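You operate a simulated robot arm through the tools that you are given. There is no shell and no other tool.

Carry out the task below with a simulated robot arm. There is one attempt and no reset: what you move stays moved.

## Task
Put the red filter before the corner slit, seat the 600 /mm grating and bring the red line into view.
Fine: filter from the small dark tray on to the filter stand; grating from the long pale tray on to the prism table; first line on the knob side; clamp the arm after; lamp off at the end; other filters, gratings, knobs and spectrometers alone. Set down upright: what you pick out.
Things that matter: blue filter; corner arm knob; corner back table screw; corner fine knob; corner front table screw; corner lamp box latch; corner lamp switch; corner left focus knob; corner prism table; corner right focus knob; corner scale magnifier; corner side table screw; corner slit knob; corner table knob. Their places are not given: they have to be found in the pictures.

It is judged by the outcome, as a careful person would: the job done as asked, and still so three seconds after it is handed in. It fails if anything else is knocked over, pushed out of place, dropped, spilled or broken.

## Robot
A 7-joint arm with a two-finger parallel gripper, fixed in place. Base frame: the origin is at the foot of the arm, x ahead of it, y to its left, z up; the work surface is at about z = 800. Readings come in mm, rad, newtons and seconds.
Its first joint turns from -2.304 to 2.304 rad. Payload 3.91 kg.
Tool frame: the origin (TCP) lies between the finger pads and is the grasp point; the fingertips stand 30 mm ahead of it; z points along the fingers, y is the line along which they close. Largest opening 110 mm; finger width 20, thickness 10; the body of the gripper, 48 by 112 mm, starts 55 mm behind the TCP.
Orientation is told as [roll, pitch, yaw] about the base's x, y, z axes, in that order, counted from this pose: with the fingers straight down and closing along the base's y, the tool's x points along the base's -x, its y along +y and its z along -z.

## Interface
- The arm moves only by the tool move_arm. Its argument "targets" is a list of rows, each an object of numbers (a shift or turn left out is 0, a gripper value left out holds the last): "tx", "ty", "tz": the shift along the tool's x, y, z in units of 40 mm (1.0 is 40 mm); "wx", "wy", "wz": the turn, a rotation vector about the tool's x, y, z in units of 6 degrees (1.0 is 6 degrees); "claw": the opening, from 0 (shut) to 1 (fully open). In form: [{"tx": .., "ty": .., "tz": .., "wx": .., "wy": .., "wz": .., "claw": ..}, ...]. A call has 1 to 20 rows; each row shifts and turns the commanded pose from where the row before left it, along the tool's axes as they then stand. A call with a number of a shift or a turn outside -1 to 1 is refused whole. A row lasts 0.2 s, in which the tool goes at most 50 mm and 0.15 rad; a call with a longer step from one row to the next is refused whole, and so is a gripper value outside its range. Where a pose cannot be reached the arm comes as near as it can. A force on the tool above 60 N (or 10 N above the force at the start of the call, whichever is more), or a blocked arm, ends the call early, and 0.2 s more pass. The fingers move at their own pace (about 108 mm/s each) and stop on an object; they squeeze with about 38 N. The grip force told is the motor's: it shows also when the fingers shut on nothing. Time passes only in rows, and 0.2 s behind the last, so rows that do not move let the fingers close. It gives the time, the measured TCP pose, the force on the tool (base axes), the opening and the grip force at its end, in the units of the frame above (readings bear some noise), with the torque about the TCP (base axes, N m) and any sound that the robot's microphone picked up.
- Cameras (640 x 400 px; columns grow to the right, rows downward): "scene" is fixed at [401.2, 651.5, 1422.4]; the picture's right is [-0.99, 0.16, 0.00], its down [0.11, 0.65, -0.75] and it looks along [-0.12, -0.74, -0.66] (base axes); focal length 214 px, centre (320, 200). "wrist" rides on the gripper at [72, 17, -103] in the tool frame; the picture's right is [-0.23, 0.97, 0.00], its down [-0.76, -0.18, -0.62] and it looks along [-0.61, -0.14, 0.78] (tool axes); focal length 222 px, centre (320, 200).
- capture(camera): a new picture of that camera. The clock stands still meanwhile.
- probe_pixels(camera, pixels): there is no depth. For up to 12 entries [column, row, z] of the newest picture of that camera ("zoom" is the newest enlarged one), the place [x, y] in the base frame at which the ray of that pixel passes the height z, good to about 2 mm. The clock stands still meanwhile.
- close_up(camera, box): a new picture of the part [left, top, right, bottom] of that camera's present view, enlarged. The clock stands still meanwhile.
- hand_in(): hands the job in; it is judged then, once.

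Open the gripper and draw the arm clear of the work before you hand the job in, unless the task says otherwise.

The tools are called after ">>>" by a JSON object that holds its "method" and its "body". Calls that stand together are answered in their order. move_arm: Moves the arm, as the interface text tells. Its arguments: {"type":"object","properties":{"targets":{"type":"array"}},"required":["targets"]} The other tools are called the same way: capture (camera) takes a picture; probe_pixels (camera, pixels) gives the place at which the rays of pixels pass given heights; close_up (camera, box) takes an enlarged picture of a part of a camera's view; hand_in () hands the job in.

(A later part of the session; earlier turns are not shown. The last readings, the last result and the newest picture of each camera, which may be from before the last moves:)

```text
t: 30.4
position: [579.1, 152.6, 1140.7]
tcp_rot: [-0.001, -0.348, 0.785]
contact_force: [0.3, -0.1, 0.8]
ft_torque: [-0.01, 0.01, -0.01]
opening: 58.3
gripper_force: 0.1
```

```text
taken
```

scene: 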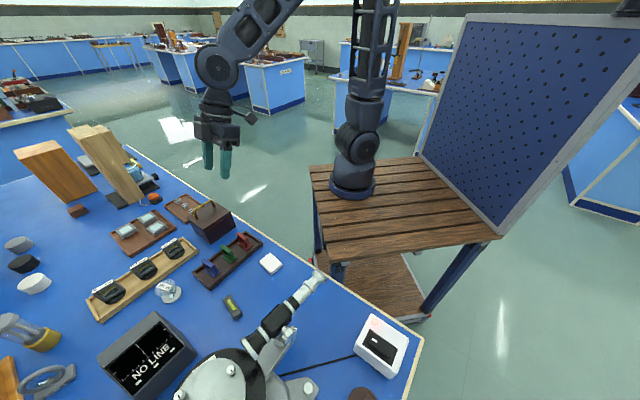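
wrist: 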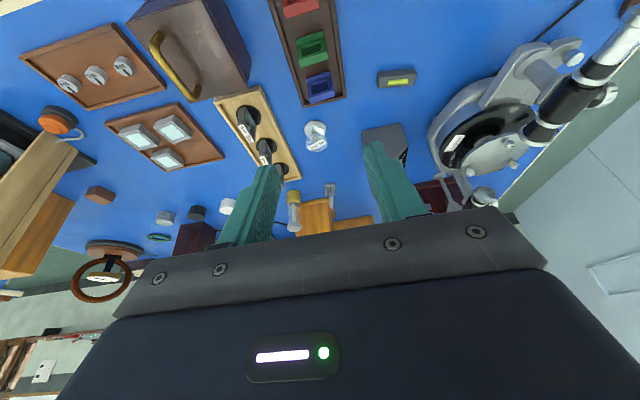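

The arm hovers at (579,153,1141), opening 58 mm, and the tray with the red filter lies below at the top of the wrist view. I descend 190 mm straight down and look again before going in.

>>> {"method": "move_arm", "body": {"targets": [{"tx": 0.342, "tz": 0.94}, {"tx": 0.342, "tz": 0.94}, {"tx": 0.342, "tz": 0.94}, {"tx": 0.342, "tz": 0.94}, {"tx": 0.256, "tz": 0.705}, {}, {}]}}

>>> {"method": "capture", "body": {"camera": "wrist"}}

>>> {"method": "close_up", "body": {"camera": "wrist", "box": [220, 60, 420, 210]}}

>>> {"method": "close_up", "body": {"camera": "scene", "box": [180, 160, 300, 290]}}

```text
t: 32.0
position: [578.9, 150.9, 954.5]
tcp_rot: [0.0, -0.349, 0.784]
contact_force: [-0.4, -0.5, 0.7]
ft_torque: [0.05, 0.01, -0.01]
opening: 58.0
gripper_force: 0.1
```

```text
taken
```

wrist: 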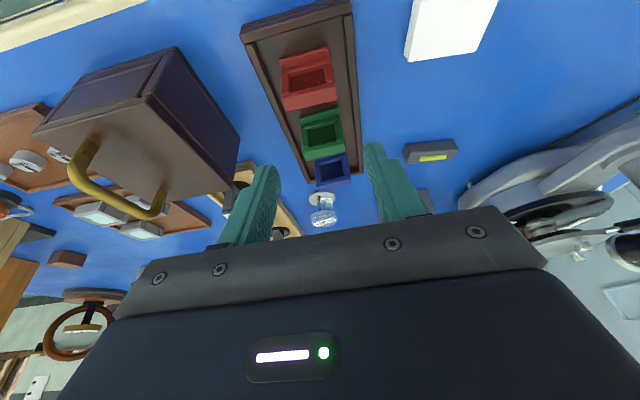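

```text
2.67 times, centred on (320, 135) of wrist
```

zoom: 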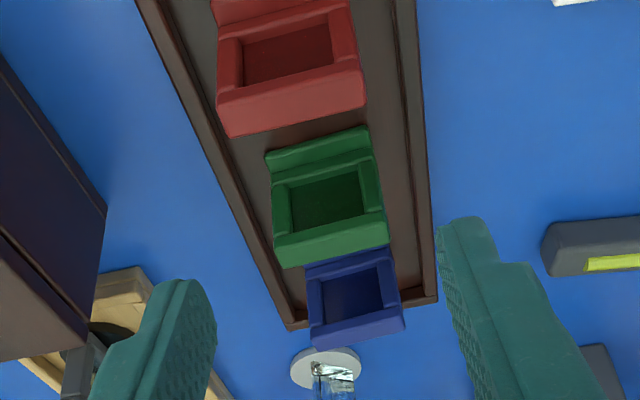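

```text
3.08 times, centred on (240, 225) of scene
```

zoom: 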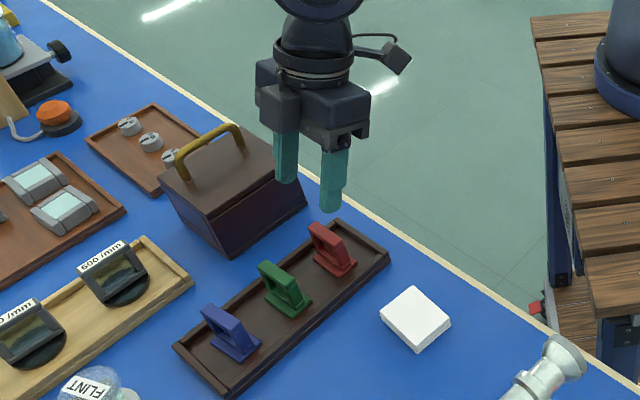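

I check where the dark box's corners are relative to the gripper path before descending further.

>>> {"method": "probe_pixels", "body": {"camera": "zoom", "pixels": [[230, 262, 800], [305, 200, 800], [212, 222, 860], [290, 165, 860], [160, 180, 860], [335, 212, 925], [285, 182, 925], [318, 230, 858], [352, 247, 858]]}}

>>> {"method": "probe_pixels", "body": {"camera": "wrist", "pixels": [[290, 110, 858], [337, 92, 858], [283, 60, 858], [333, 48, 858], [240, 20, 815], [352, 0, 815], [310, 185, 815], [360, 172, 815]]}}

```text
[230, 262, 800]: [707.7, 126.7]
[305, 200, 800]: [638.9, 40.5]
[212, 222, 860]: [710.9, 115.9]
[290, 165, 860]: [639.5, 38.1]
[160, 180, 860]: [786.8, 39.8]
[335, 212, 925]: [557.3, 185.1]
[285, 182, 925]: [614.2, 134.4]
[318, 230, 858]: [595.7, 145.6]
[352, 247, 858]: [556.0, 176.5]
```

```text
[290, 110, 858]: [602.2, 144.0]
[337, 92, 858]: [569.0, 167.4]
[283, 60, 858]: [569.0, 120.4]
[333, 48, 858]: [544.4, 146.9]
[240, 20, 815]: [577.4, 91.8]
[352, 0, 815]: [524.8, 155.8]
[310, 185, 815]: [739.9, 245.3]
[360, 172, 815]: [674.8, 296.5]
```

The dark box is well clear (over 55 mm) of the gripper's path, and the red filter's edge matches my estimate within about 2 mm. I descend most of the way to TCP z≈880 and look.

>>> {"method": "move_arm", "body": {"targets": [{"tx": 0.32, "tz": 0.88, "ty": -0.04}, {"tx": 0.32, "tz": 0.88}, {}, {}]}}

>>> {"method": "capture", "body": {"camera": "wrist"}}

>>> {"method": "close_up", "body": {"camera": "wrist", "box": [220, 80, 420, 210]}}

>>> {"method": "close_up", "body": {"camera": "scene", "box": [190, 190, 280, 280]}}

```text
t: 33.0
position: [581.5, 150.9, 878.0]
tcp_rot: [0.0, -0.35, 0.785]
contact_force: [-0.4, -0.4, 0.3]
ft_torque: [0.01, -0.02, 0.04]
opening: 58.4
gripper_force: 0.1
```

```text
taken
```

wrist: 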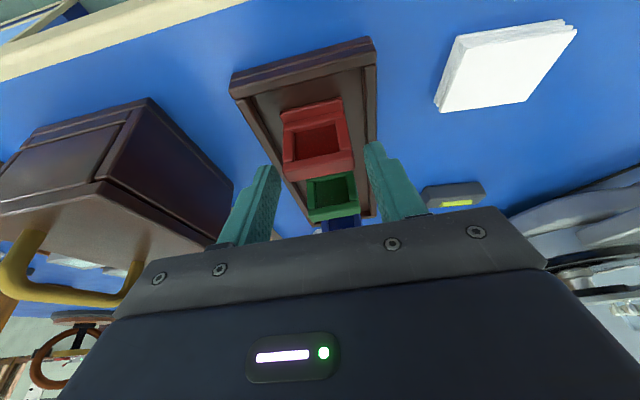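

```text
3.08 times, centred on (320, 145) of wrist
```

zoom: 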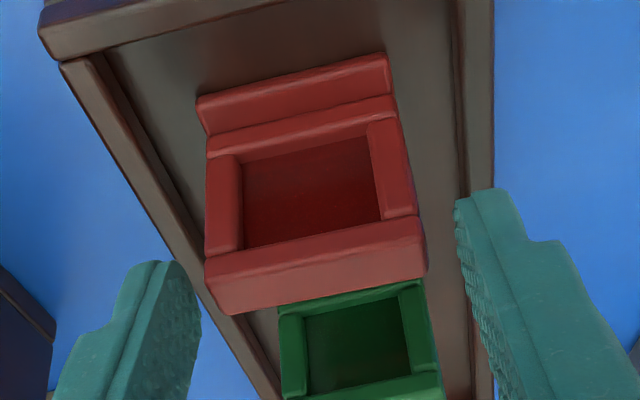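

```text
4.44 times, centred on (235, 235) of scene
```

zoom: 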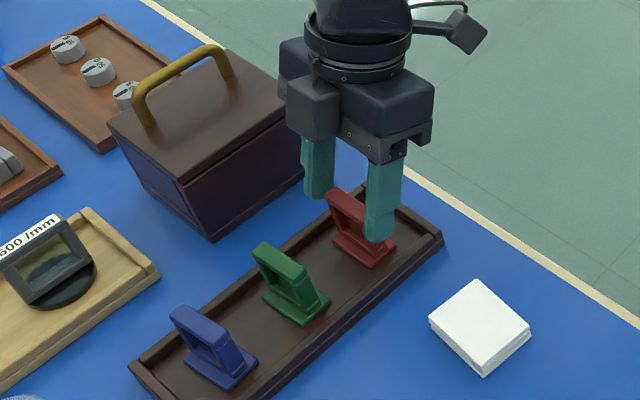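

The red frame sits between the fingers, slightly nearer the left one (gap ~3 mm vs ~7 mm). I shift 1.5 mm left and descend the final 19 mm, then look before closing.

>>> {"method": "move_arm", "body": {"targets": [{"ty": -0.04}, {"tx": 0.081, "tz": 0.223}, {"tx": 0.081, "tz": 0.223}, {}, {}]}}

>>> {"method": "close_up", "body": {"camera": "wrist", "box": [220, 80, 420, 210]}}

>>> {"method": "close_up", "body": {"camera": "scene", "box": [210, 200, 280, 270]}}

```text
t: 34.2
position: [581.0, 149.6, 858.4]
tcp_rot: [0.001, -0.348, 0.786]
contact_force: [0.6, -0.1, 1.1]
ft_torque: [-0.01, -0.02, -0.04]
opening: 58.2
gripper_force: 0.0
```

```text
3.08 times, centred on (320, 145) of wrist
```

zoom: 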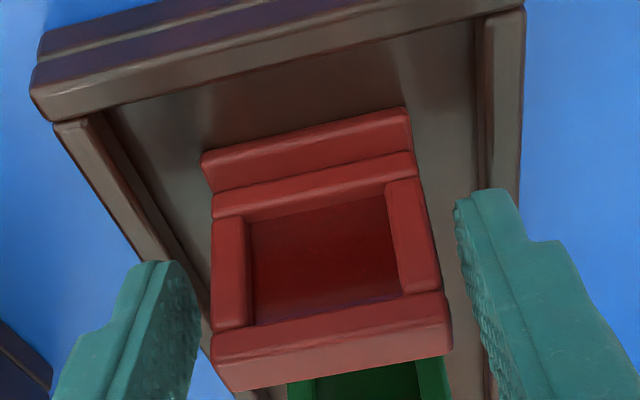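

```text
5.71 times, centred on (245, 235) of scene
```

zoom: 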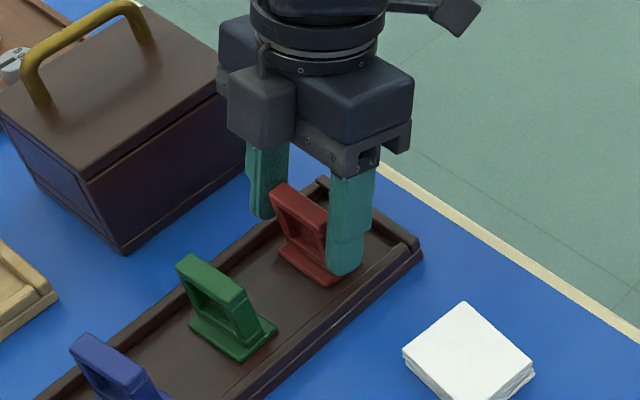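

Gaps are now even on both sides and the pads cover the upper half of the frame. I close the gripper on the red filter.

>>> {"method": "move_arm", "body": {"targets": [{"claw": 0}, {"claw": 0}, {"claw": 0}, {"claw": 0}]}}

>>> {"method": "close_up", "body": {"camera": "wrist", "box": [220, 80, 420, 210]}}

```text
t: 35.2
position: [583.1, 149.5, 858.7]
tcp_rot: [0.001, -0.349, 0.784]
contact_force: [-0.2, 0.0, 0.4]
ft_torque: [0.03, -0.01, -0.02]
opening: 45.0
gripper_force: 37.7
```

```text
3.08 times, centred on (320, 145) of wrist
```

zoom: 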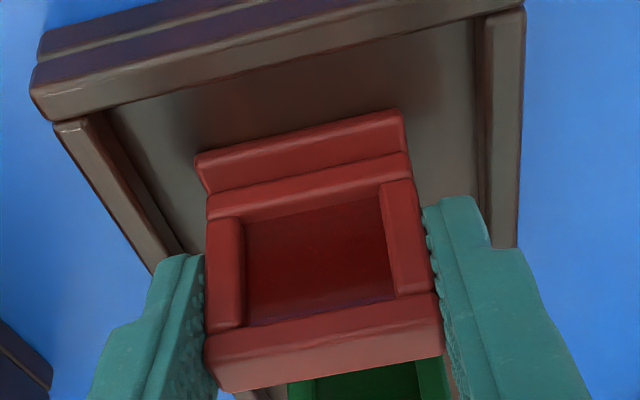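

The grip holds at 45 mm opening with 38 N. I lift straight up 280 mm.

>>> {"method": "move_arm", "body": {"targets": [{"tx": -0.085, "tz": -0.235}, {"tx": -0.256, "tz": -0.705}, {"tx": -0.342, "tz": -0.94}, {"tx": -0.342, "tz": -0.94}, {"tx": -0.342, "tz": -0.94}, {"tx": -0.342, "tz": -0.94}, {"tx": -0.342, "tz": -0.94}, {"tx": -0.342, "tz": -0.94}, {}]}}

>>> {"method": "close_up", "body": {"camera": "wrist", "box": [220, 80, 420, 210]}}

>>> {"method": "capture", "body": {"camera": "scene"}}

```text
t: 37.2
position: [580.9, 146.5, 1137.7]
tcp_rot: [-0.001, -0.349, 0.785]
contact_force: [0.2, 0.2, 0.5]
ft_torque: [-0.02, 0.02, -0.02]
opening: 0.4
gripper_force: 37.2
```

```text
3.08 times, centred on (320, 145) of wrist
```

zoom: 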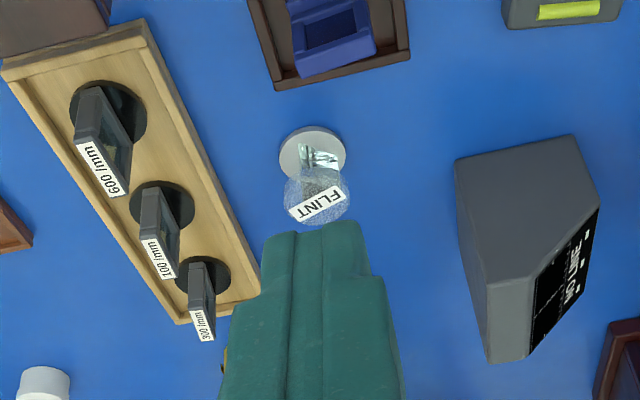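

```text
taken
```

scene: 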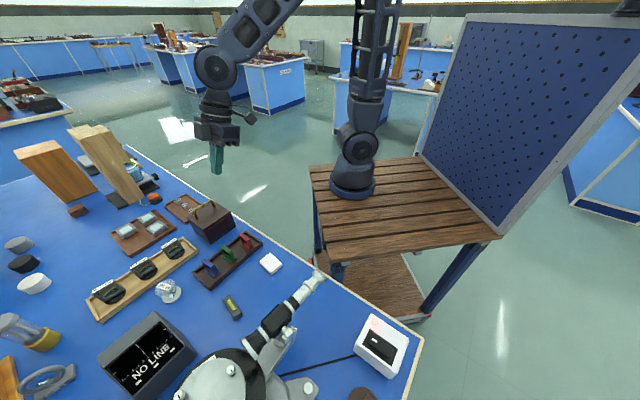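

The opening reads 0.4: the filter slipped out of the grip. I check its place in the scene view before anything else.

>>> {"method": "close_up", "body": {"camera": "scene", "box": [190, 210, 280, 290]}}

>>> {"method": "capture", "body": {"camera": "wrist"}}

```text
5.00 times, centred on (235, 250) of scene
```

zoom: 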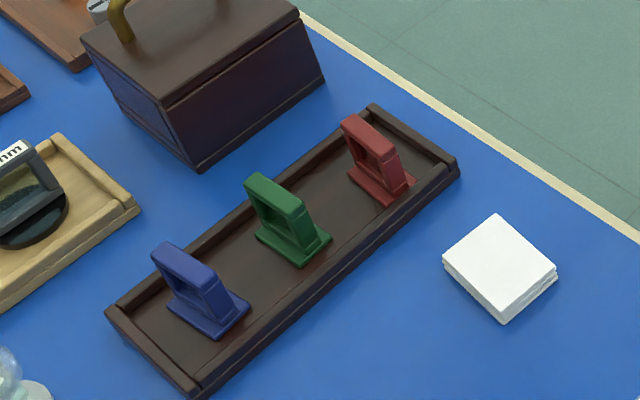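

```text
taken
```

wrist: 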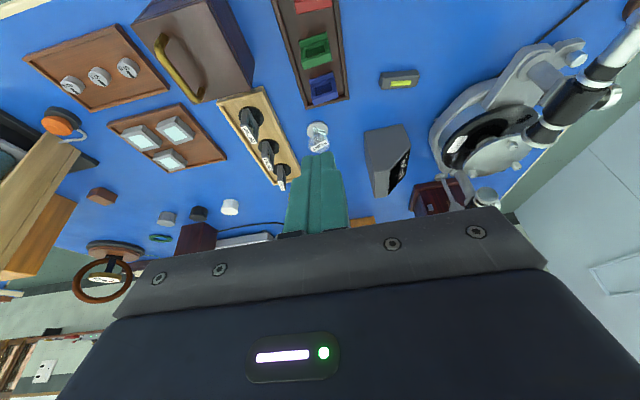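

The red filter still stands upright in the tray at scene (246,242), so nothing was harmed; it just slipped. I reopen to 52 mm and descend again to look at its exact position for a deeper grip and slower lift.

>>> {"method": "move_arm", "body": {"targets": [{"claw": 0.475}, {"tx": 0.342, "tz": 0.94}, {"tx": 0.342, "tz": 0.94}, {"tx": 0.342, "tz": 0.94}, {"tx": 0.342, "tz": 0.94}, {"tx": 0.342, "tz": 0.94}, {"tx": 0.342, "tz": 0.94}, {}, {}]}}

>>> {"method": "capture", "body": {"camera": "wrist"}}

>>> {"method": "close_up", "body": {"camera": "wrist", "box": [220, 50, 420, 200]}}

```text
t: 39.2
position: [580.9, 147.2, 894.3]
tcp_rot: [0.0, -0.349, 0.785]
contact_force: [0.8, 0.1, -0.8]
ft_torque: [0.0, 0.02, -0.01]
opening: 52.3
gripper_force: 0.0
```

```text
taken
```

wrist: 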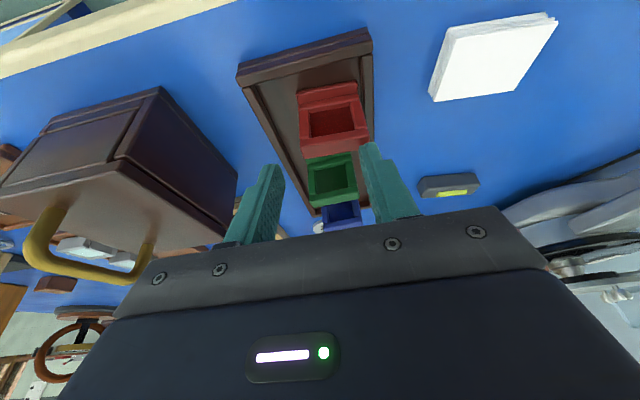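

```text
2.67 times, centred on (320, 125) of wrist
```

zoom: 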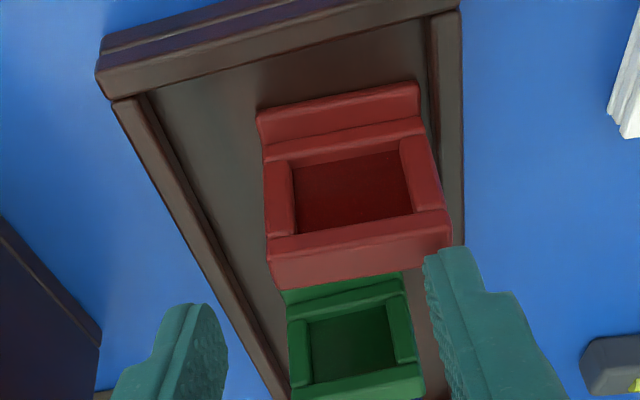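

The filter shifted toward the right side of the tray while slipping. I probe its top-face corners at z 858 to get its new centre and direction.

>>> {"method": "probe_pixels", "body": {"camera": "zoom", "pixels": [[267, 240, 858], [447, 211, 858], [273, 288, 858], [452, 240, 858], [257, 112, 814], [418, 82, 814], [263, 148, 814], [425, 120, 814], [112, 105, 818], [462, 10, 818]]}}

>>> {"method": "close_up", "body": {"camera": "wrist", "box": [280, 60, 400, 160]}}

```text
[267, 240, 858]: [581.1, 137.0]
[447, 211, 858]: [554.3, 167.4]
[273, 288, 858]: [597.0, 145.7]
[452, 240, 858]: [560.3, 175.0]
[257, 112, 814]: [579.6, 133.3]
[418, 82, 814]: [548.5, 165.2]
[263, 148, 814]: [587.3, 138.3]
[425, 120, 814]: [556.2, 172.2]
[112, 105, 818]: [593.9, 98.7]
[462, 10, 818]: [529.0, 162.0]
```

```text
4.00 times, centred on (340, 110) of wrist
```

zoom: 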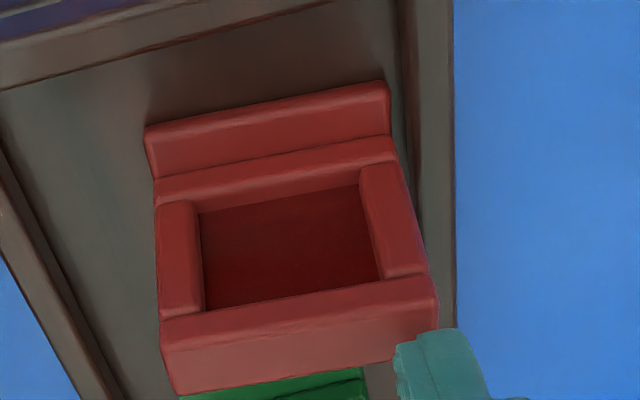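

The filter's centre is now about (573,157), still square to the axes, about 4 mm from the right tray wall. I open to 60 mm, centre over it at height, and look before using the right finger to ease it back to the middle.

>>> {"method": "move_arm", "body": {"targets": [{"claw": 0.545, "ty": 0.2675, "tx": 0.08, "tz": -0.029}, {}, {"tx": 0.15, "tz": 0.415}, {"tx": 0.15, "tz": 0.415}, {}, {}]}}

>>> {"method": "close_up", "body": {"camera": "wrist", "box": [220, 80, 420, 210]}}

>>> {"method": "close_up", "body": {"camera": "scene", "box": [210, 200, 280, 270]}}

```text
t: 40.6
position: [572.4, 153.1, 859.6]
tcp_rot: [-0.001, -0.349, 0.786]
contact_force: [-0.1, 0.4, -0.8]
ft_torque: [0.01, 0.0, -0.01]
opening: 60.1
gripper_force: 0.1
```

```text
3.08 times, centred on (320, 145) of wrist
```

zoom: 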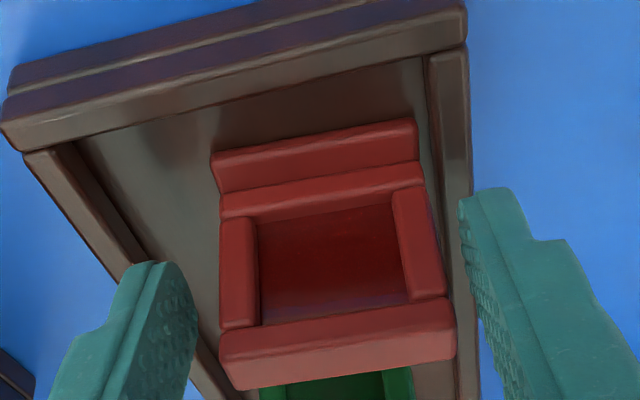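

```text
5.71 times, centred on (245, 235) of scene
```

zoom: 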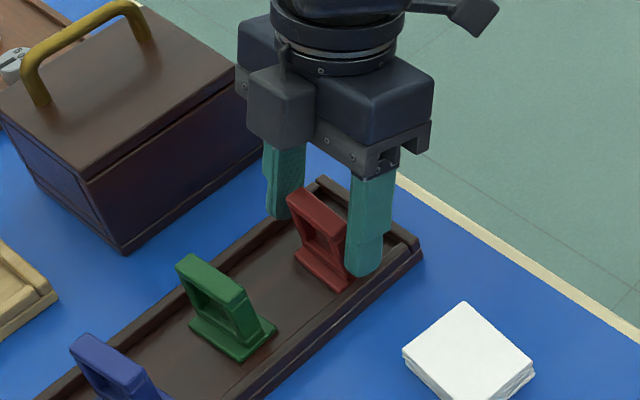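

The right finger sits about 3 mm from the filter's right side and the left about 6 mm. I slowly push it leftward about 12 mm with the right finger.

>>> {"method": "move_arm", "body": {"targets": [{"ty": -0.05}, {"ty": -0.05}, {"ty": -0.05}, {"ty": -0.05}, {"ty": -0.05}, {"ty": -0.05}, {}]}}

>>> {"method": "close_up", "body": {"camera": "wrist", "box": [220, 80, 420, 210]}}

```text
t: 42.2
position: [581.4, 145.7, 862.8]
tcp_rot: [-0.001, -0.349, 0.787]
contact_force: [1.0, 0.0, -0.5]
ft_torque: [-0.02, 0.02, 0.05]
opening: 60.1
gripper_force: 0.3
```

```text
3.08 times, centred on (320, 145) of wrist
```

zoom: 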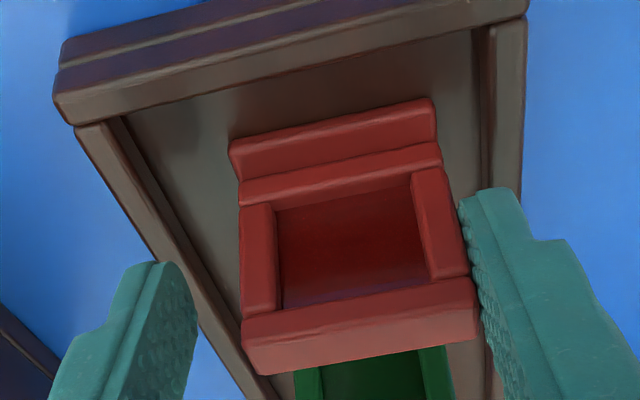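

The filter slid to nearly the middle, staying upright. I push 3 mm more, recentre, narrow to 52 mm, descend 9 mm deeper and look.

>>> {"method": "move_arm", "body": {"targets": [{"ty": -0.04}, {"ty": -0.035}, {"ty": 0.1}, {"ty": 0.09, "claw": 0.475}, {}, {"tx": 0.038, "tz": 0.106}, {"tx": 0.038, "tz": 0.106}, {}]}}

>>> {"method": "close_up", "body": {"camera": "wrist", "box": [220, 80, 420, 210]}}

>>> {"method": "close_up", "body": {"camera": "scene", "box": [210, 200, 280, 270]}}

```text
t: 44.0
position: [579.2, 147.5, 853.8]
tcp_rot: [-0.001, -0.35, 0.787]
contact_force: [0.0, -0.1, 0.3]
ft_torque: [-0.02, 0.01, 0.02]
opening: 52.3
gripper_force: 0.1
```

```text
3.08 times, centred on (320, 145) of wrist
```

zoom: 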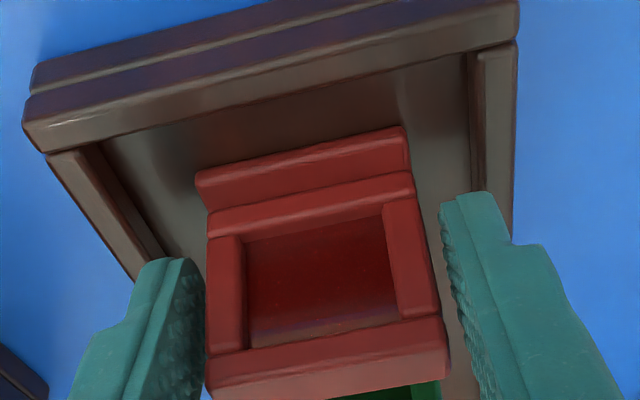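

```text
5.71 times, centred on (245, 235) of scene
```

zoom: 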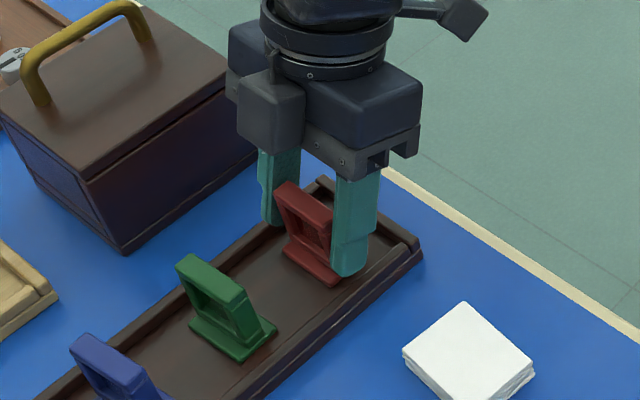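

Both gaps look even (about 2–4 mm) and the pads overlap the frame sides well. I lower 3 mm more, close, and check the grip.

>>> {"method": "move_arm", "body": {"targets": [{"tx": 0.026, "tz": 0.07}, {}, {"claw": 0}, {"claw": 0}, {"claw": 0}, {"claw": 0}]}}

>>> {"method": "move_arm", "body": {"targets": [{"tx": -0.009, "tz": -0.024}, {"tx": -0.017, "tz": -0.047}, {"tx": -0.026, "tz": -0.07}, {}, {}]}}

>>> {"method": "close_up", "body": {"camera": "wrist", "box": [220, 80, 420, 210]}}

>>> {"method": "close_up", "body": {"camera": "scene", "box": [210, 200, 280, 270]}}

```text
t: 45.4
position: [578.0, 146.7, 851.2]
tcp_rot: [0.0, -0.351, 0.785]
contact_force: [1.5, 1.5, 10.0]
ft_torque: [0.1, -0.12, 0.03]
opening: 44.9
gripper_force: 37.7
```

```text
t: 46.6
position: [578.2, 148.8, 857.3]
tcp_rot: [0.0, -0.351, 0.786]
contact_force: [0.2, -0.2, -0.6]
ft_torque: [0.02, -0.02, 0.0]
opening: 45.1
gripper_force: 37.9
```

```text
3.08 times, centred on (320, 145) of wrist
```

zoom: 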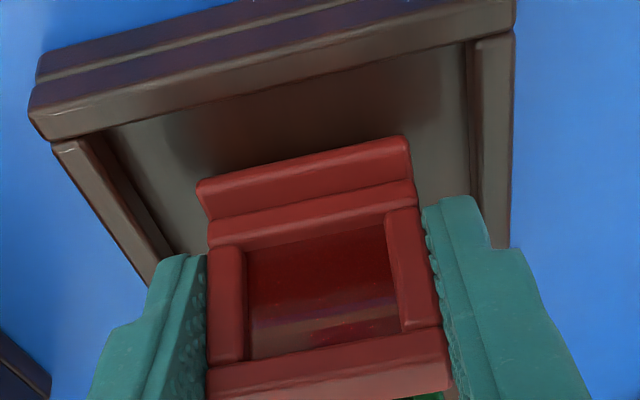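

```text
5.71 times, centred on (245, 235) of scene
```

zoom: 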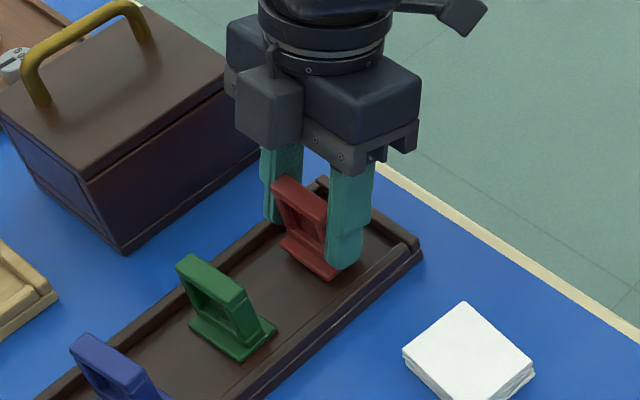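

The filter followed the 6 mm lift (same place between the fingers, opening 45.1). I lift another 40 mm slowly and check.

>>> {"method": "move_arm", "body": {"targets": [{"tx": -0.026, "tz": -0.07}, {"tx": -0.034, "tz": -0.094}, {"tx": -0.043, "tz": -0.118}, {"tx": -0.043, "tz": -0.118}, {"tx": -0.043, "tz": -0.118}, {"tx": -0.043, "tz": -0.118}, {"tx": -0.043, "tz": -0.118}, {"tx": -0.043, "tz": -0.118}, {"tx": -0.026, "tz": -0.07}, {}]}}

>>> {"method": "close_up", "body": {"camera": "wrist", "box": [220, 80, 420, 210]}}

>>> {"method": "close_up", "body": {"camera": "scene", "box": [210, 180, 280, 260]}}

```text
t: 48.8
position: [578.4, 147.6, 897.3]
tcp_rot: [0.001, -0.35, 0.787]
contact_force: [0.0, -0.5, -0.4]
ft_torque: [0.0, 0.01, -0.03]
opening: 45.0
gripper_force: 37.8
```

```text
3.08 times, centred on (320, 145) of wrist
```

zoom: 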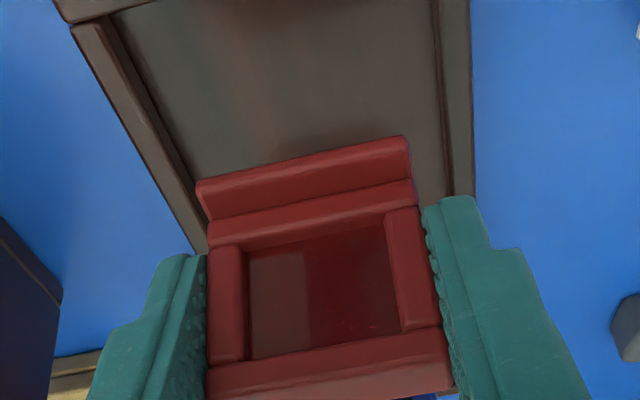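

```text
5.00 times, centred on (245, 220) of scene
```

zoom: 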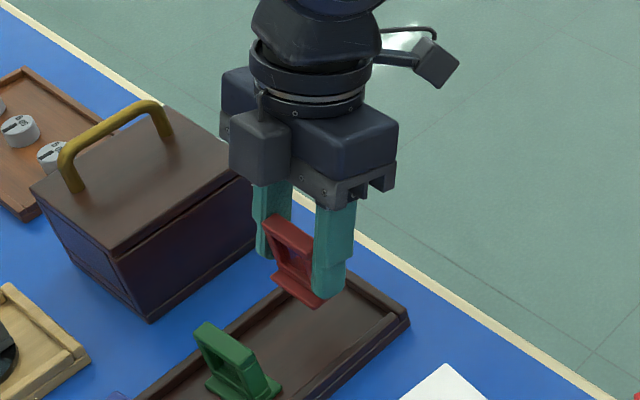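

The red filter is held firmly, upright. I raise it another ~230 mm at moderate speed.

>>> {"method": "move_arm", "body": {"targets": [{"tx": -0.06, "tz": -0.165}, {"tx": -0.1, "tz": -0.275}, {"tx": -0.128, "tz": -0.3525}, {"tx": -0.128, "tz": -0.3525}, {"tx": -0.128, "tz": -0.3525}, {"tx": -0.128, "tz": -0.3525}, {"tx": -0.128, "tz": -0.3525}, {"tx": -0.128, "tz": -0.3525}, {"tx": -0.128, "tz": -0.3525}, {"tx": -0.128, "tz": -0.3525}, {"tx": -0.128, "tz": -0.3525}, {"tx": -0.128, "tz": -0.3525}, {"tx": -0.128, "tz": -0.3525}, {"tx": -0.128, "tz": -0.3525}, {"tx": -0.128, "tz": -0.3525}, {"tx": -0.128, "tz": -0.3525}, {"tx": -0.1, "tz": -0.275}, {"tx": -0.06, "tz": -0.165}, {}]}}

>>> {"method": "close_up", "body": {"camera": "wrist", "box": [220, 80, 420, 210]}}

```text
t: 52.8
position: [577.5, 147.1, 1142.3]
tcp_rot: [0.0, -0.349, 0.787]
contact_force: [0.0, 1.2, -1.0]
ft_torque: [-0.04, -0.01, -0.02]
opening: 44.8
gripper_force: 37.9
```

```text
3.08 times, centred on (320, 145) of wrist
```

zoom: 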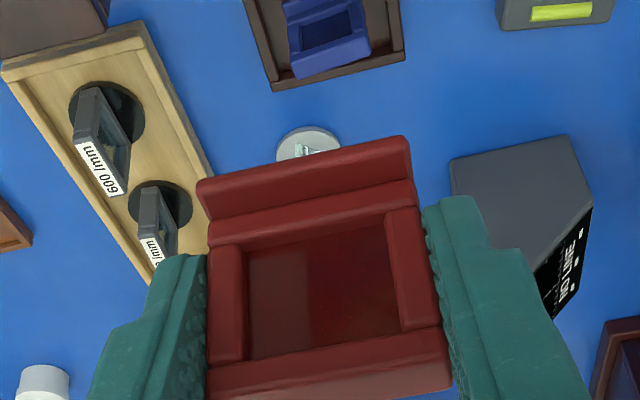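

The grip holds (44.8 mm). I probe the filter's corners in the gripper to know its offset from the TCP.

>>> {"method": "close_up", "body": {"camera": "wrist", "box": [250, 110, 390, 220]}}

>>> {"method": "probe_pixels", "body": {"camera": "zoom", "pixels": [[300, 200, 1100]]}}

```text
3.64 times, centred on (320, 165) of wrist
```

zoom: 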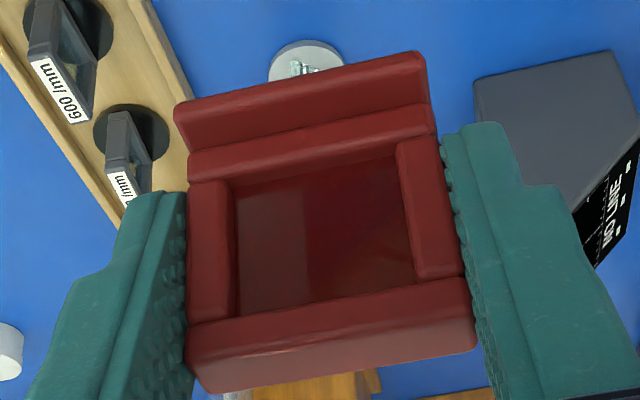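

```text
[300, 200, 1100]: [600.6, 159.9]
```

I probe the frame's top-face corners in this zoom at heights near 1148.

>>> {"method": "probe_pixels", "body": {"camera": "zoom", "pixels": [[190, 322, 1148], [468, 279, 1148], [205, 392, 1148], [477, 347, 1148], [190, 322, 1144], [468, 279, 1144], [205, 392, 1144], [477, 347, 1144], [190, 182, 1105], [435, 135, 1105]]}}

```text
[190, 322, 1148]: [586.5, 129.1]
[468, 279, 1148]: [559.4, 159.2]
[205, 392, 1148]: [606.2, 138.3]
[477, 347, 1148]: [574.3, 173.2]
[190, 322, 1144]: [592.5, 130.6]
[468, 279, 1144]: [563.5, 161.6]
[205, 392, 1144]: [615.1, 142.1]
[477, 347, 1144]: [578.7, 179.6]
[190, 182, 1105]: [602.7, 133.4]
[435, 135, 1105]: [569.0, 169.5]
```

Filter offset from the TCP is about +7 mm along the axis and centred sideways. I carry it at z≈1142 smoothly to a point 60 mm short of the stand.

>>> {"method": "move_arm", "body": {"targets": [{"tx": -0.3013, "ty": 0.2042, "tz": 0.1099}, {"tx": -0.4822, "ty": 0.3266, "tz": 0.1758}, {"tx": -0.6027, "ty": 0.4083, "tz": 0.2198}, {"tx": -0.6027, "ty": 0.4083, "tz": 0.2198}, {"tx": -0.6027, "ty": 0.4083, "tz": 0.2198}, {"tx": -0.6027, "ty": 0.4083, "tz": 0.2198}, {"tx": -0.6027, "ty": 0.4083, "tz": 0.2198}, {"tx": -0.6027, "ty": 0.4083, "tz": 0.2198}, {"tx": -0.6027, "ty": 0.4083, "tz": 0.2198}, {"tx": -0.6027, "ty": 0.4083, "tz": 0.2198}, {"tx": -0.6027, "ty": 0.4083, "tz": 0.2198}, {"tx": -0.6027, "ty": 0.4083, "tz": 0.2198}, {"tx": -0.6027, "ty": 0.4083, "tz": 0.2198}, {"tx": -0.6027, "ty": 0.4083, "tz": 0.2198}, {"tx": -0.6027, "ty": 0.4083, "tz": 0.2198}, {"tx": -0.6027, "ty": 0.4083, "tz": 0.2198}, {"tx": -0.6027, "ty": 0.4083, "tz": 0.2198}, {"tx": -0.6027, "ty": 0.4083, "tz": 0.2198}, {"tx": -0.4822, "ty": 0.3266, "tz": 0.1758}, {"tx": -0.3013, "ty": 0.2042, "tz": 0.1099}]}}

>>> {"method": "capture", "body": {"camera": "wrist"}}

>>> {"method": "capture", "body": {"camera": "scene"}}

```text
t: 57.0
position: [699.9, 699.8, 1143.1]
tcp_rot: [0.0, -0.349, 0.785]
contact_force: [-1.3, 0.2, 0.0]
ft_torque: [0.01, 0.04, 0.0]
opening: 45.2
gripper_force: 38.1
```

```text
taken
```

wrist: 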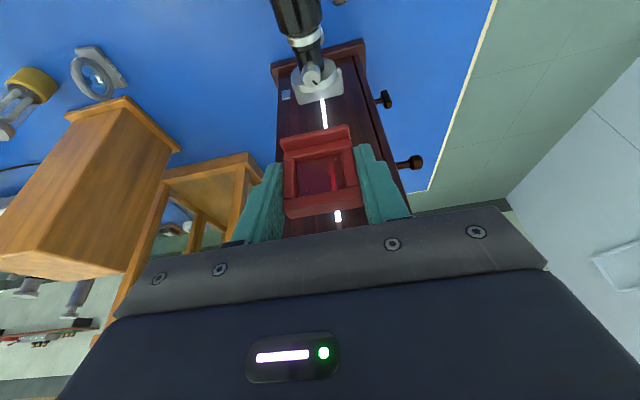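

```text
taken
```

scene: 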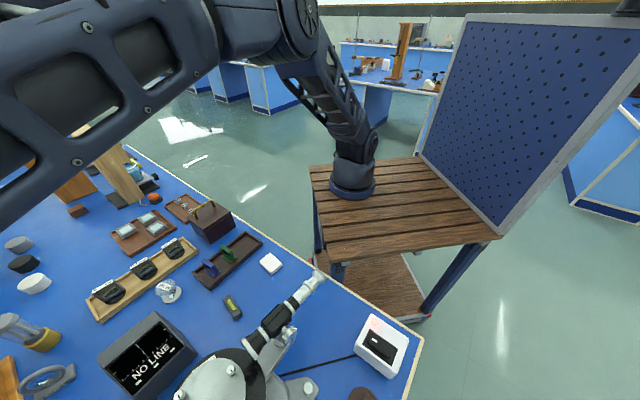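

The filter hangs in front of the lamp box, with the slot visible through it. I move 57 mm outward slowly and check alignment over the plate.

>>> {"method": "move_arm", "body": {"targets": [{"tx": -0.2, "tz": 0.073}, {"tx": -0.268, "tz": 0.0975}, {"tx": -0.268, "tz": 0.0975}, {"tx": -0.268, "tz": 0.0975}, {"tx": -0.2, "tz": 0.073}, {"tx": -0.136, "tz": 0.049}, {}, {}]}}

>>> {"method": "capture", "body": {"camera": "wrist"}}

>>> {"method": "close_up", "body": {"camera": "wrist", "box": [230, 20, 410, 220]}}

```text
t: 58.8
position: [740.8, 741.2, 1144.5]
tcp_rot: [-0.001, -0.349, 0.786]
contact_force: [-0.3, 0.5, -0.1]
ft_torque: [0.04, -0.01, 0.02]
opening: 44.9
gripper_force: 38.2
```

```text
taken
```

wrist: 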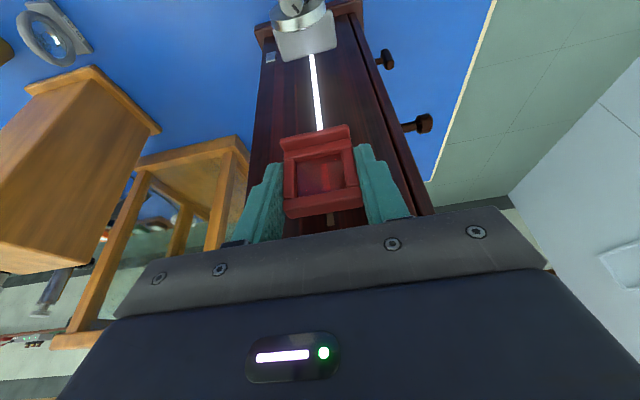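

```text
2.00 times, centred on (320, 120) of wrist
```

zoom: 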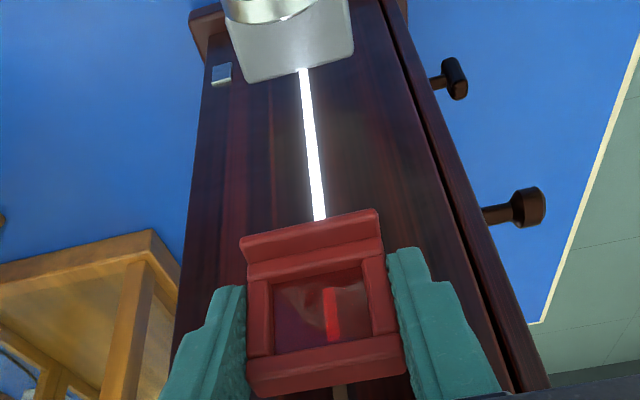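

The slot shows red through the filter, so it's nearly on the axis. I probe the plate's front corners again from here.

>>> {"method": "probe_pixels", "body": {"camera": "zoom", "pixels": [[245, 82, 940], [353, 53, 940], [347, 3, 940], [245, 82, 936], [353, 53, 936], [303, 68, 940], [318, 215, 1050], [318, 215, 1080]]}}

```text
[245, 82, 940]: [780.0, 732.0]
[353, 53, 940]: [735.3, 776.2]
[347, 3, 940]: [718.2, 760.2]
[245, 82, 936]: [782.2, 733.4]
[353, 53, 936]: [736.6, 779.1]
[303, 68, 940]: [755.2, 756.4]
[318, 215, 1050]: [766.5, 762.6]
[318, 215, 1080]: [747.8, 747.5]
```

The plate centre from this view is at about s=1053 along the axis; the filter is within ~2 mm of it. I back off 1.5 mm, shift 1.5 mm toward the left, and descend 144 mm to just above the plate.

>>> {"method": "move_arm", "body": {"targets": [{"tx": 0.035, "tz": -0.013, "ty": -0.03}, {"tx": 0.08, "tz": 0.22}, {"tx": 0.124, "tz": 0.341}, {"tx": 0.124, "tz": 0.341}, {"tx": 0.124, "tz": 0.341}, {"tx": 0.124, "tz": 0.341}, {"tx": 0.124, "tz": 0.341}, {"tx": 0.124, "tz": 0.341}, {"tx": 0.124, "tz": 0.341}, {"tx": 0.124, "tz": 0.341}, {"tx": 0.106, "tz": 0.292}, {"tx": 0.044, "tz": 0.122}, {}, {}]}}

>>> {"method": "capture", "body": {"camera": "wrist"}}

>>> {"method": "close_up", "body": {"camera": "wrist", "box": [230, 60, 410, 220]}}

```text
t: 61.8
position: [738.7, 738.6, 998.2]
tcp_rot: [0.001, -0.349, 0.785]
contact_force: [0.4, -0.2, 0.5]
ft_torque: [0.04, 0.01, -0.03]
opening: 45.1
gripper_force: 38.3
```

```text
taken
```

wrist: 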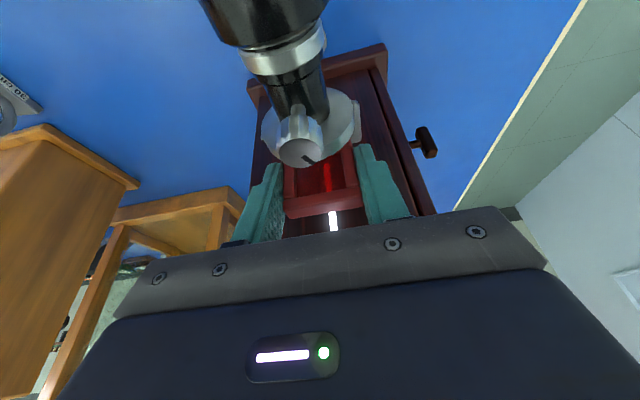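

```text
2.50 times, centred on (320, 140) of wrist
```

zoom: 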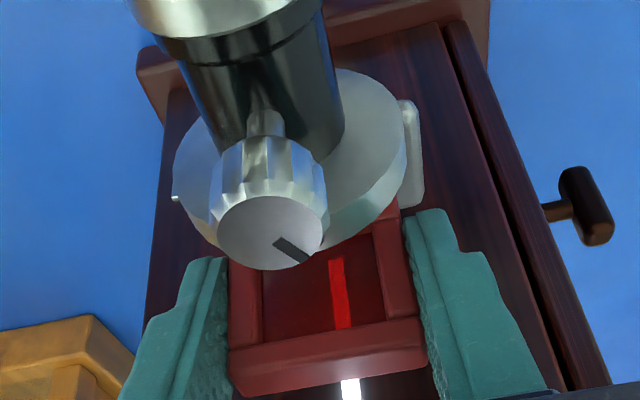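

Readings are quiet and the filter is just in behind the slit disc at (320,170). I descend slowly 9 mm and watch the force.

>>> {"method": "move_arm", "body": {"targets": [{"tx": 0.0214, "tz": 0.0588}, {"tx": 0.0214, "tz": 0.0588}, {"tx": 0.0171, "tz": 0.047}, {"tx": 0.0171, "tz": 0.047}, {}]}}

>>> {"method": "close_up", "body": {"camera": "wrist", "box": [230, 60, 410, 220]}}

```text
t: 63.0
position: [740.0, 738.2, 992.2]
tcp_rot: [0.0, -0.35, 0.788]
contact_force: [-0.1, -1.3, 0.0]
ft_torque: [-0.01, -0.02, -0.04]
opening: 44.9
gripper_force: 37.8
```

```text
2.50 times, centred on (320, 140) of wrist
```

zoom: 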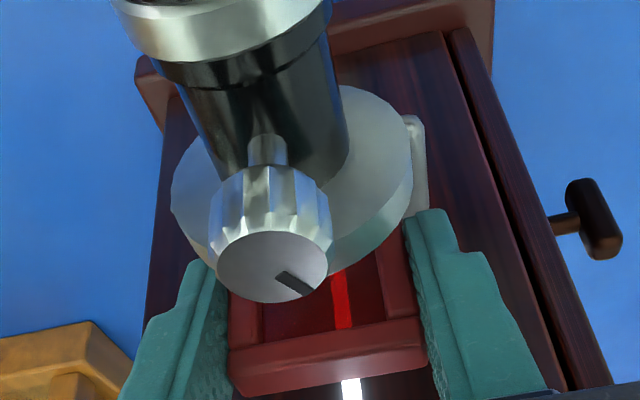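

Force is still near zero at z≈991. I keep lowering in 1 mm steps.

>>> {"method": "move_arm", "body": {"targets": [{"tx": 0.0086, "tz": 0.0235}, {"tx": 0.0086, "tz": 0.0235}, {"tx": 0.0086, "tz": 0.0235}, {}]}}

>>> {"method": "move_arm", "body": {"targets": [{"tx": 0.0086, "tz": 0.0235}, {"tx": 0.0086, "tz": 0.0235}, {}]}}

```text
t: 64.0
position: [739.6, 737.5, 989.0]
tcp_rot: [0.0, -0.347, 0.785]
contact_force: [0.4, -0.6, -0.6]
ft_torque: [0.01, -0.03, 0.02]
opening: 45.1
gripper_force: 38.0
```

```text
t: 64.8
position: [739.6, 739.1, 987.1]
tcp_rot: [0.0, -0.351, 0.785]
contact_force: [0.2, -0.1, 0.2]
ft_torque: [-0.02, -0.02, -0.02]
opening: 45.2
gripper_force: 38.2
```

Still no contact at z≈987. I go on in 1 mm steps.

>>> {"method": "move_arm", "body": {"targets": [{"tx": 0.0086, "tz": 0.0235}, {"tx": 0.0086, "tz": 0.0235}, {}]}}

>>> {"method": "move_arm", "body": {"targets": [{"tx": 0.0086, "tz": 0.0235}, {"tx": 0.0086, "tz": 0.0235}, {}]}}

>>> {"method": "close_up", "body": {"camera": "wrist", "box": [230, 60, 410, 220]}}

```text
t: 65.6
position: [740.5, 738.5, 986.5]
tcp_rot: [-0.001, -0.353, 0.786]
contact_force: [-1.8, -1.4, 21.4]
ft_torque: [-0.16, -0.07, 0.01]
opening: 45.1
gripper_force: 37.8
```

```text
t: 66.4
position: [739.3, 738.5, 986.8]
tcp_rot: [0.0, -0.354, 0.787]
contact_force: [3.9, 4.6, 35.3]
ft_torque: [0.13, -0.27, 0.02]
opening: 45.4
gripper_force: 38.1
```

```text
2.50 times, centred on (320, 140) of wrist
```

zoom: 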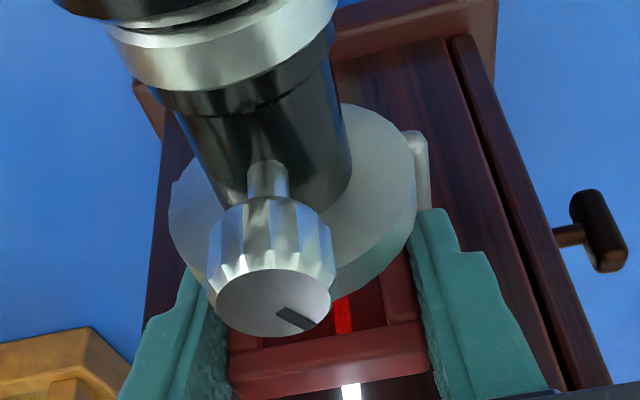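

Contact came at TCP z≈986.5, as expected for the plate. I relieve the pressure by about 3 mm and read the force.

>>> {"method": "move_arm", "body": {"targets": [{"tx": -0.0129, "tz": -0.0353}, {"tx": -0.0129, "tz": -0.0353}, {}]}}

```text
t: 67.2
position: [740.3, 739.2, 985.6]
tcp_rot: [0.0, -0.35, 0.786]
contact_force: [1.9, -1.7, 22.9]
ft_torque: [0.0, -0.17, 0.01]
opening: 44.8
gripper_force: 38.1
```

>>> {"method": "move_arm", "body": {"targets": [{"tx": -0.0086, "tz": -0.0235}, {}]}}

```text
t: 67.8
position: [739.9, 739.5, 985.6]
tcp_rot: [0.001, -0.348, 0.786]
contact_force: [-3.2, -3.4, 11.9]
ft_torque: [-0.1, 0.01, -0.01]
opening: 44.7
gripper_force: 38.0
```

Force fell to about 12 N. I raise one more millimetre so the filter just rests on the plate.

>>> {"method": "move_arm", "body": {"targets": [{"tx": -0.0077, "tz": -0.021}, {}]}}

>>> {"method": "close_up", "body": {"camera": "wrist", "box": [250, 90, 390, 215]}}

>>> {"method": "capture", "body": {"camera": "scene"}}

```text
t: 68.4
position: [740.5, 738.7, 985.8]
tcp_rot: [-0.001, -0.348, 0.785]
contact_force: [0.5, 0.2, -0.1]
ft_torque: [0.05, -0.01, 0.05]
opening: 44.9
gripper_force: 38.1
```

```text
3.20 times, centred on (320, 152) of wrist
```

zoom: 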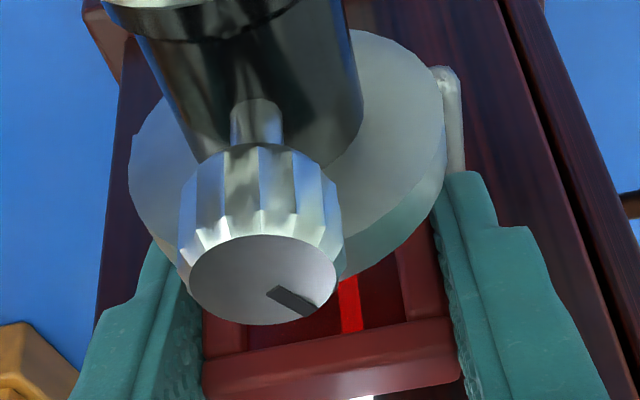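

```text
taken
```

scene: 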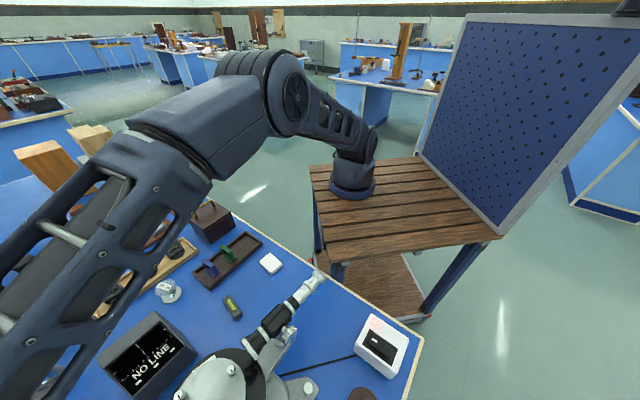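

Force is zero with the filter resting on the plate. I open the gripper to about 57 mm and check that the filter stands.

>>> {"method": "move_arm", "body": {"targets": [{"claw": 0.44}, {"claw": 0.48}, {"claw": 0.52}, {}]}}

>>> {"method": "close_up", "body": {"camera": "wrist", "box": [250, 90, 390, 215]}}

```text
t: 69.4
position: [740.3, 737.7, 986.7]
tcp_rot: [-0.001, -0.349, 0.785]
contact_force: [0.3, -0.1, -0.5]
ft_torque: [0.02, -0.01, 0.02]
opening: 57.1
gripper_force: 0.0
```

```text
3.20 times, centred on (320, 152) of wrist
```

zoom: 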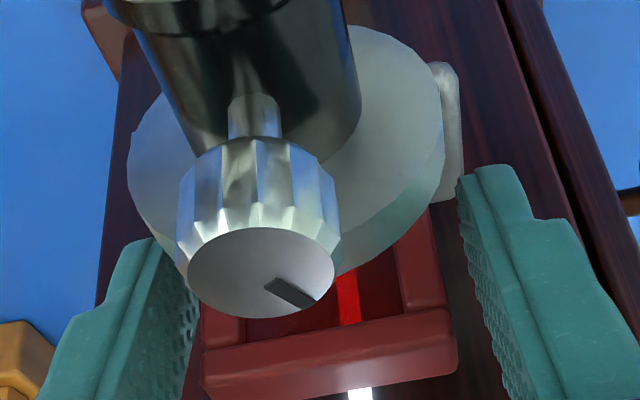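

The filter stands by itself between the open fingers. I raise the tool straight up about 155 mm.

>>> {"method": "move_arm", "body": {"targets": [{"tx": -0.043, "tz": -0.118}, {"tx": -0.086, "tz": -0.235}, {"tx": -0.128, "tz": -0.3525}, {"tx": -0.171, "tz": -0.47}, {"tx": -0.256, "tz": -0.705}, {"tx": -0.256, "tz": -0.705}, {"tx": -0.256, "tz": -0.705}, {"tx": -0.128, "tz": -0.3525}, {}]}}

>>> {"method": "capture", "body": {"camera": "wrist"}}

>>> {"method": "close_up", "body": {"camera": "wrist", "box": [250, 0, 390, 110]}}

```text
t: 71.4
position: [739.1, 740.9, 1140.2]
tcp_rot: [0.001, -0.349, 0.786]
contact_force: [0.4, -0.5, 0.0]
ft_torque: [0.03, -0.01, -0.01]
opening: 57.2
gripper_force: 0.0
```

```text
taken
```

wrist: 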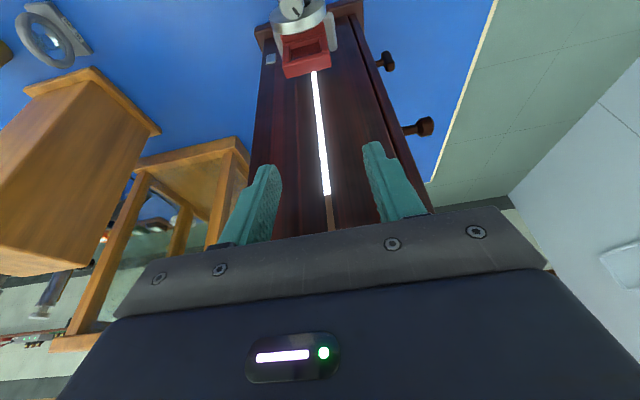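

```text
3.64 times, centred on (320, 55) of wrist
```

zoom: 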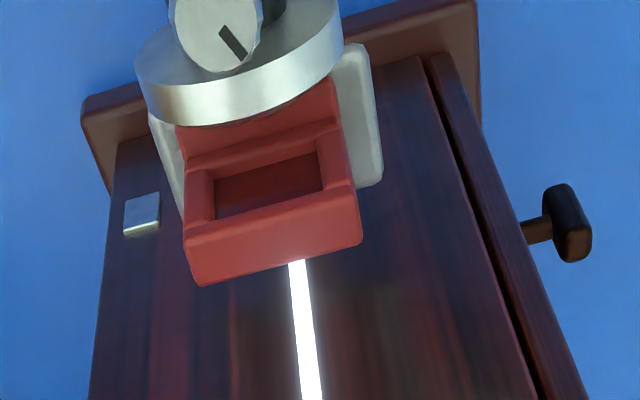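

The filter stands upright, centred on the plate in front of the slit. Now I retract, return the tool to vertical, and travel toward the 600 /mm grating.

>>> {"method": "move_arm", "body": {"targets": [{"tx": 0.8225, "tz": -0.299}, {"tx": 0.8225, "tz": -0.299}, {"tx": 0.8225, "tz": -0.299}, {"tx": 0.8225, "tz": -0.299}, {"wy": 1}, {"wy": 1}, {"wy": 1}, {"wy": 0.333}, {}]}}

>>> {"method": "move_arm", "body": {"targets": [{"tx": 0.438, "ty": -0.892}, {"tx": 0.438, "ty": -0.892}, {"tx": 0.438, "ty": -0.892}, {"tx": 0.438, "ty": -0.892}, {"tx": 0.438, "ty": -0.892}, {"tx": 0.438, "ty": -0.892}, {"tx": 0.438, "ty": -0.892}, {"tx": 0.438, "ty": -0.892}, {"tx": 0.438, "ty": -0.892}, {"tx": 0.438, "ty": -0.892}, {"tx": 0.438, "ty": -0.892}, {"tx": 0.438, "ty": -0.892}, {"tx": 0.438, "ty": -0.892}, {}]}}

>>> {"method": "move_arm", "body": {"targets": [{"wz": 1}, {"wz": 1}, {"wz": 1}, {"wz": 1}, {"wz": 1}, {"wz": 1}, {"wz": 1}, {"wz": 1}, {"wz": 1}, {"wz": 1}, {"wz": 1}, {"wz": 1}, {"wz": 1}, {"wz": 1}, {"wz": 1}, {}]}}

>>> {"method": "capture", "body": {"camera": "wrist"}}

```text
t: 73.4
position: [642.8, 639.4, 1142.6]
tcp_rot: [0.0, 0.001, 0.785]
contact_force: [0.3, -0.6, -0.2]
ft_torque: [-0.02, -0.02, 0.01]
opening: 57.3
gripper_force: 0.1
```

```text
t: 76.4
position: [807.9, 150.4, 1144.6]
tcp_rot: [0.0, 0.0, 0.787]
contact_force: [-0.1, -0.2, -0.3]
ft_torque: [-0.01, -0.02, 0.01]
opening: 57.3
gripper_force: 0.2
```

```text
t: 79.8
position: [807.8, 149.5, 1142.0]
tcp_rot: [0.001, 0.0, -0.786]
contact_force: [0.8, 0.5, -0.5]
ft_torque: [-0.01, 0.03, -0.01]
opening: 57.4
gripper_force: 0.1
```

```text
taken
```

wrist: 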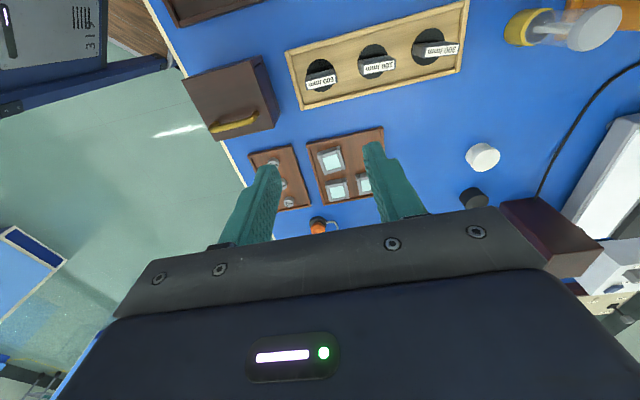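

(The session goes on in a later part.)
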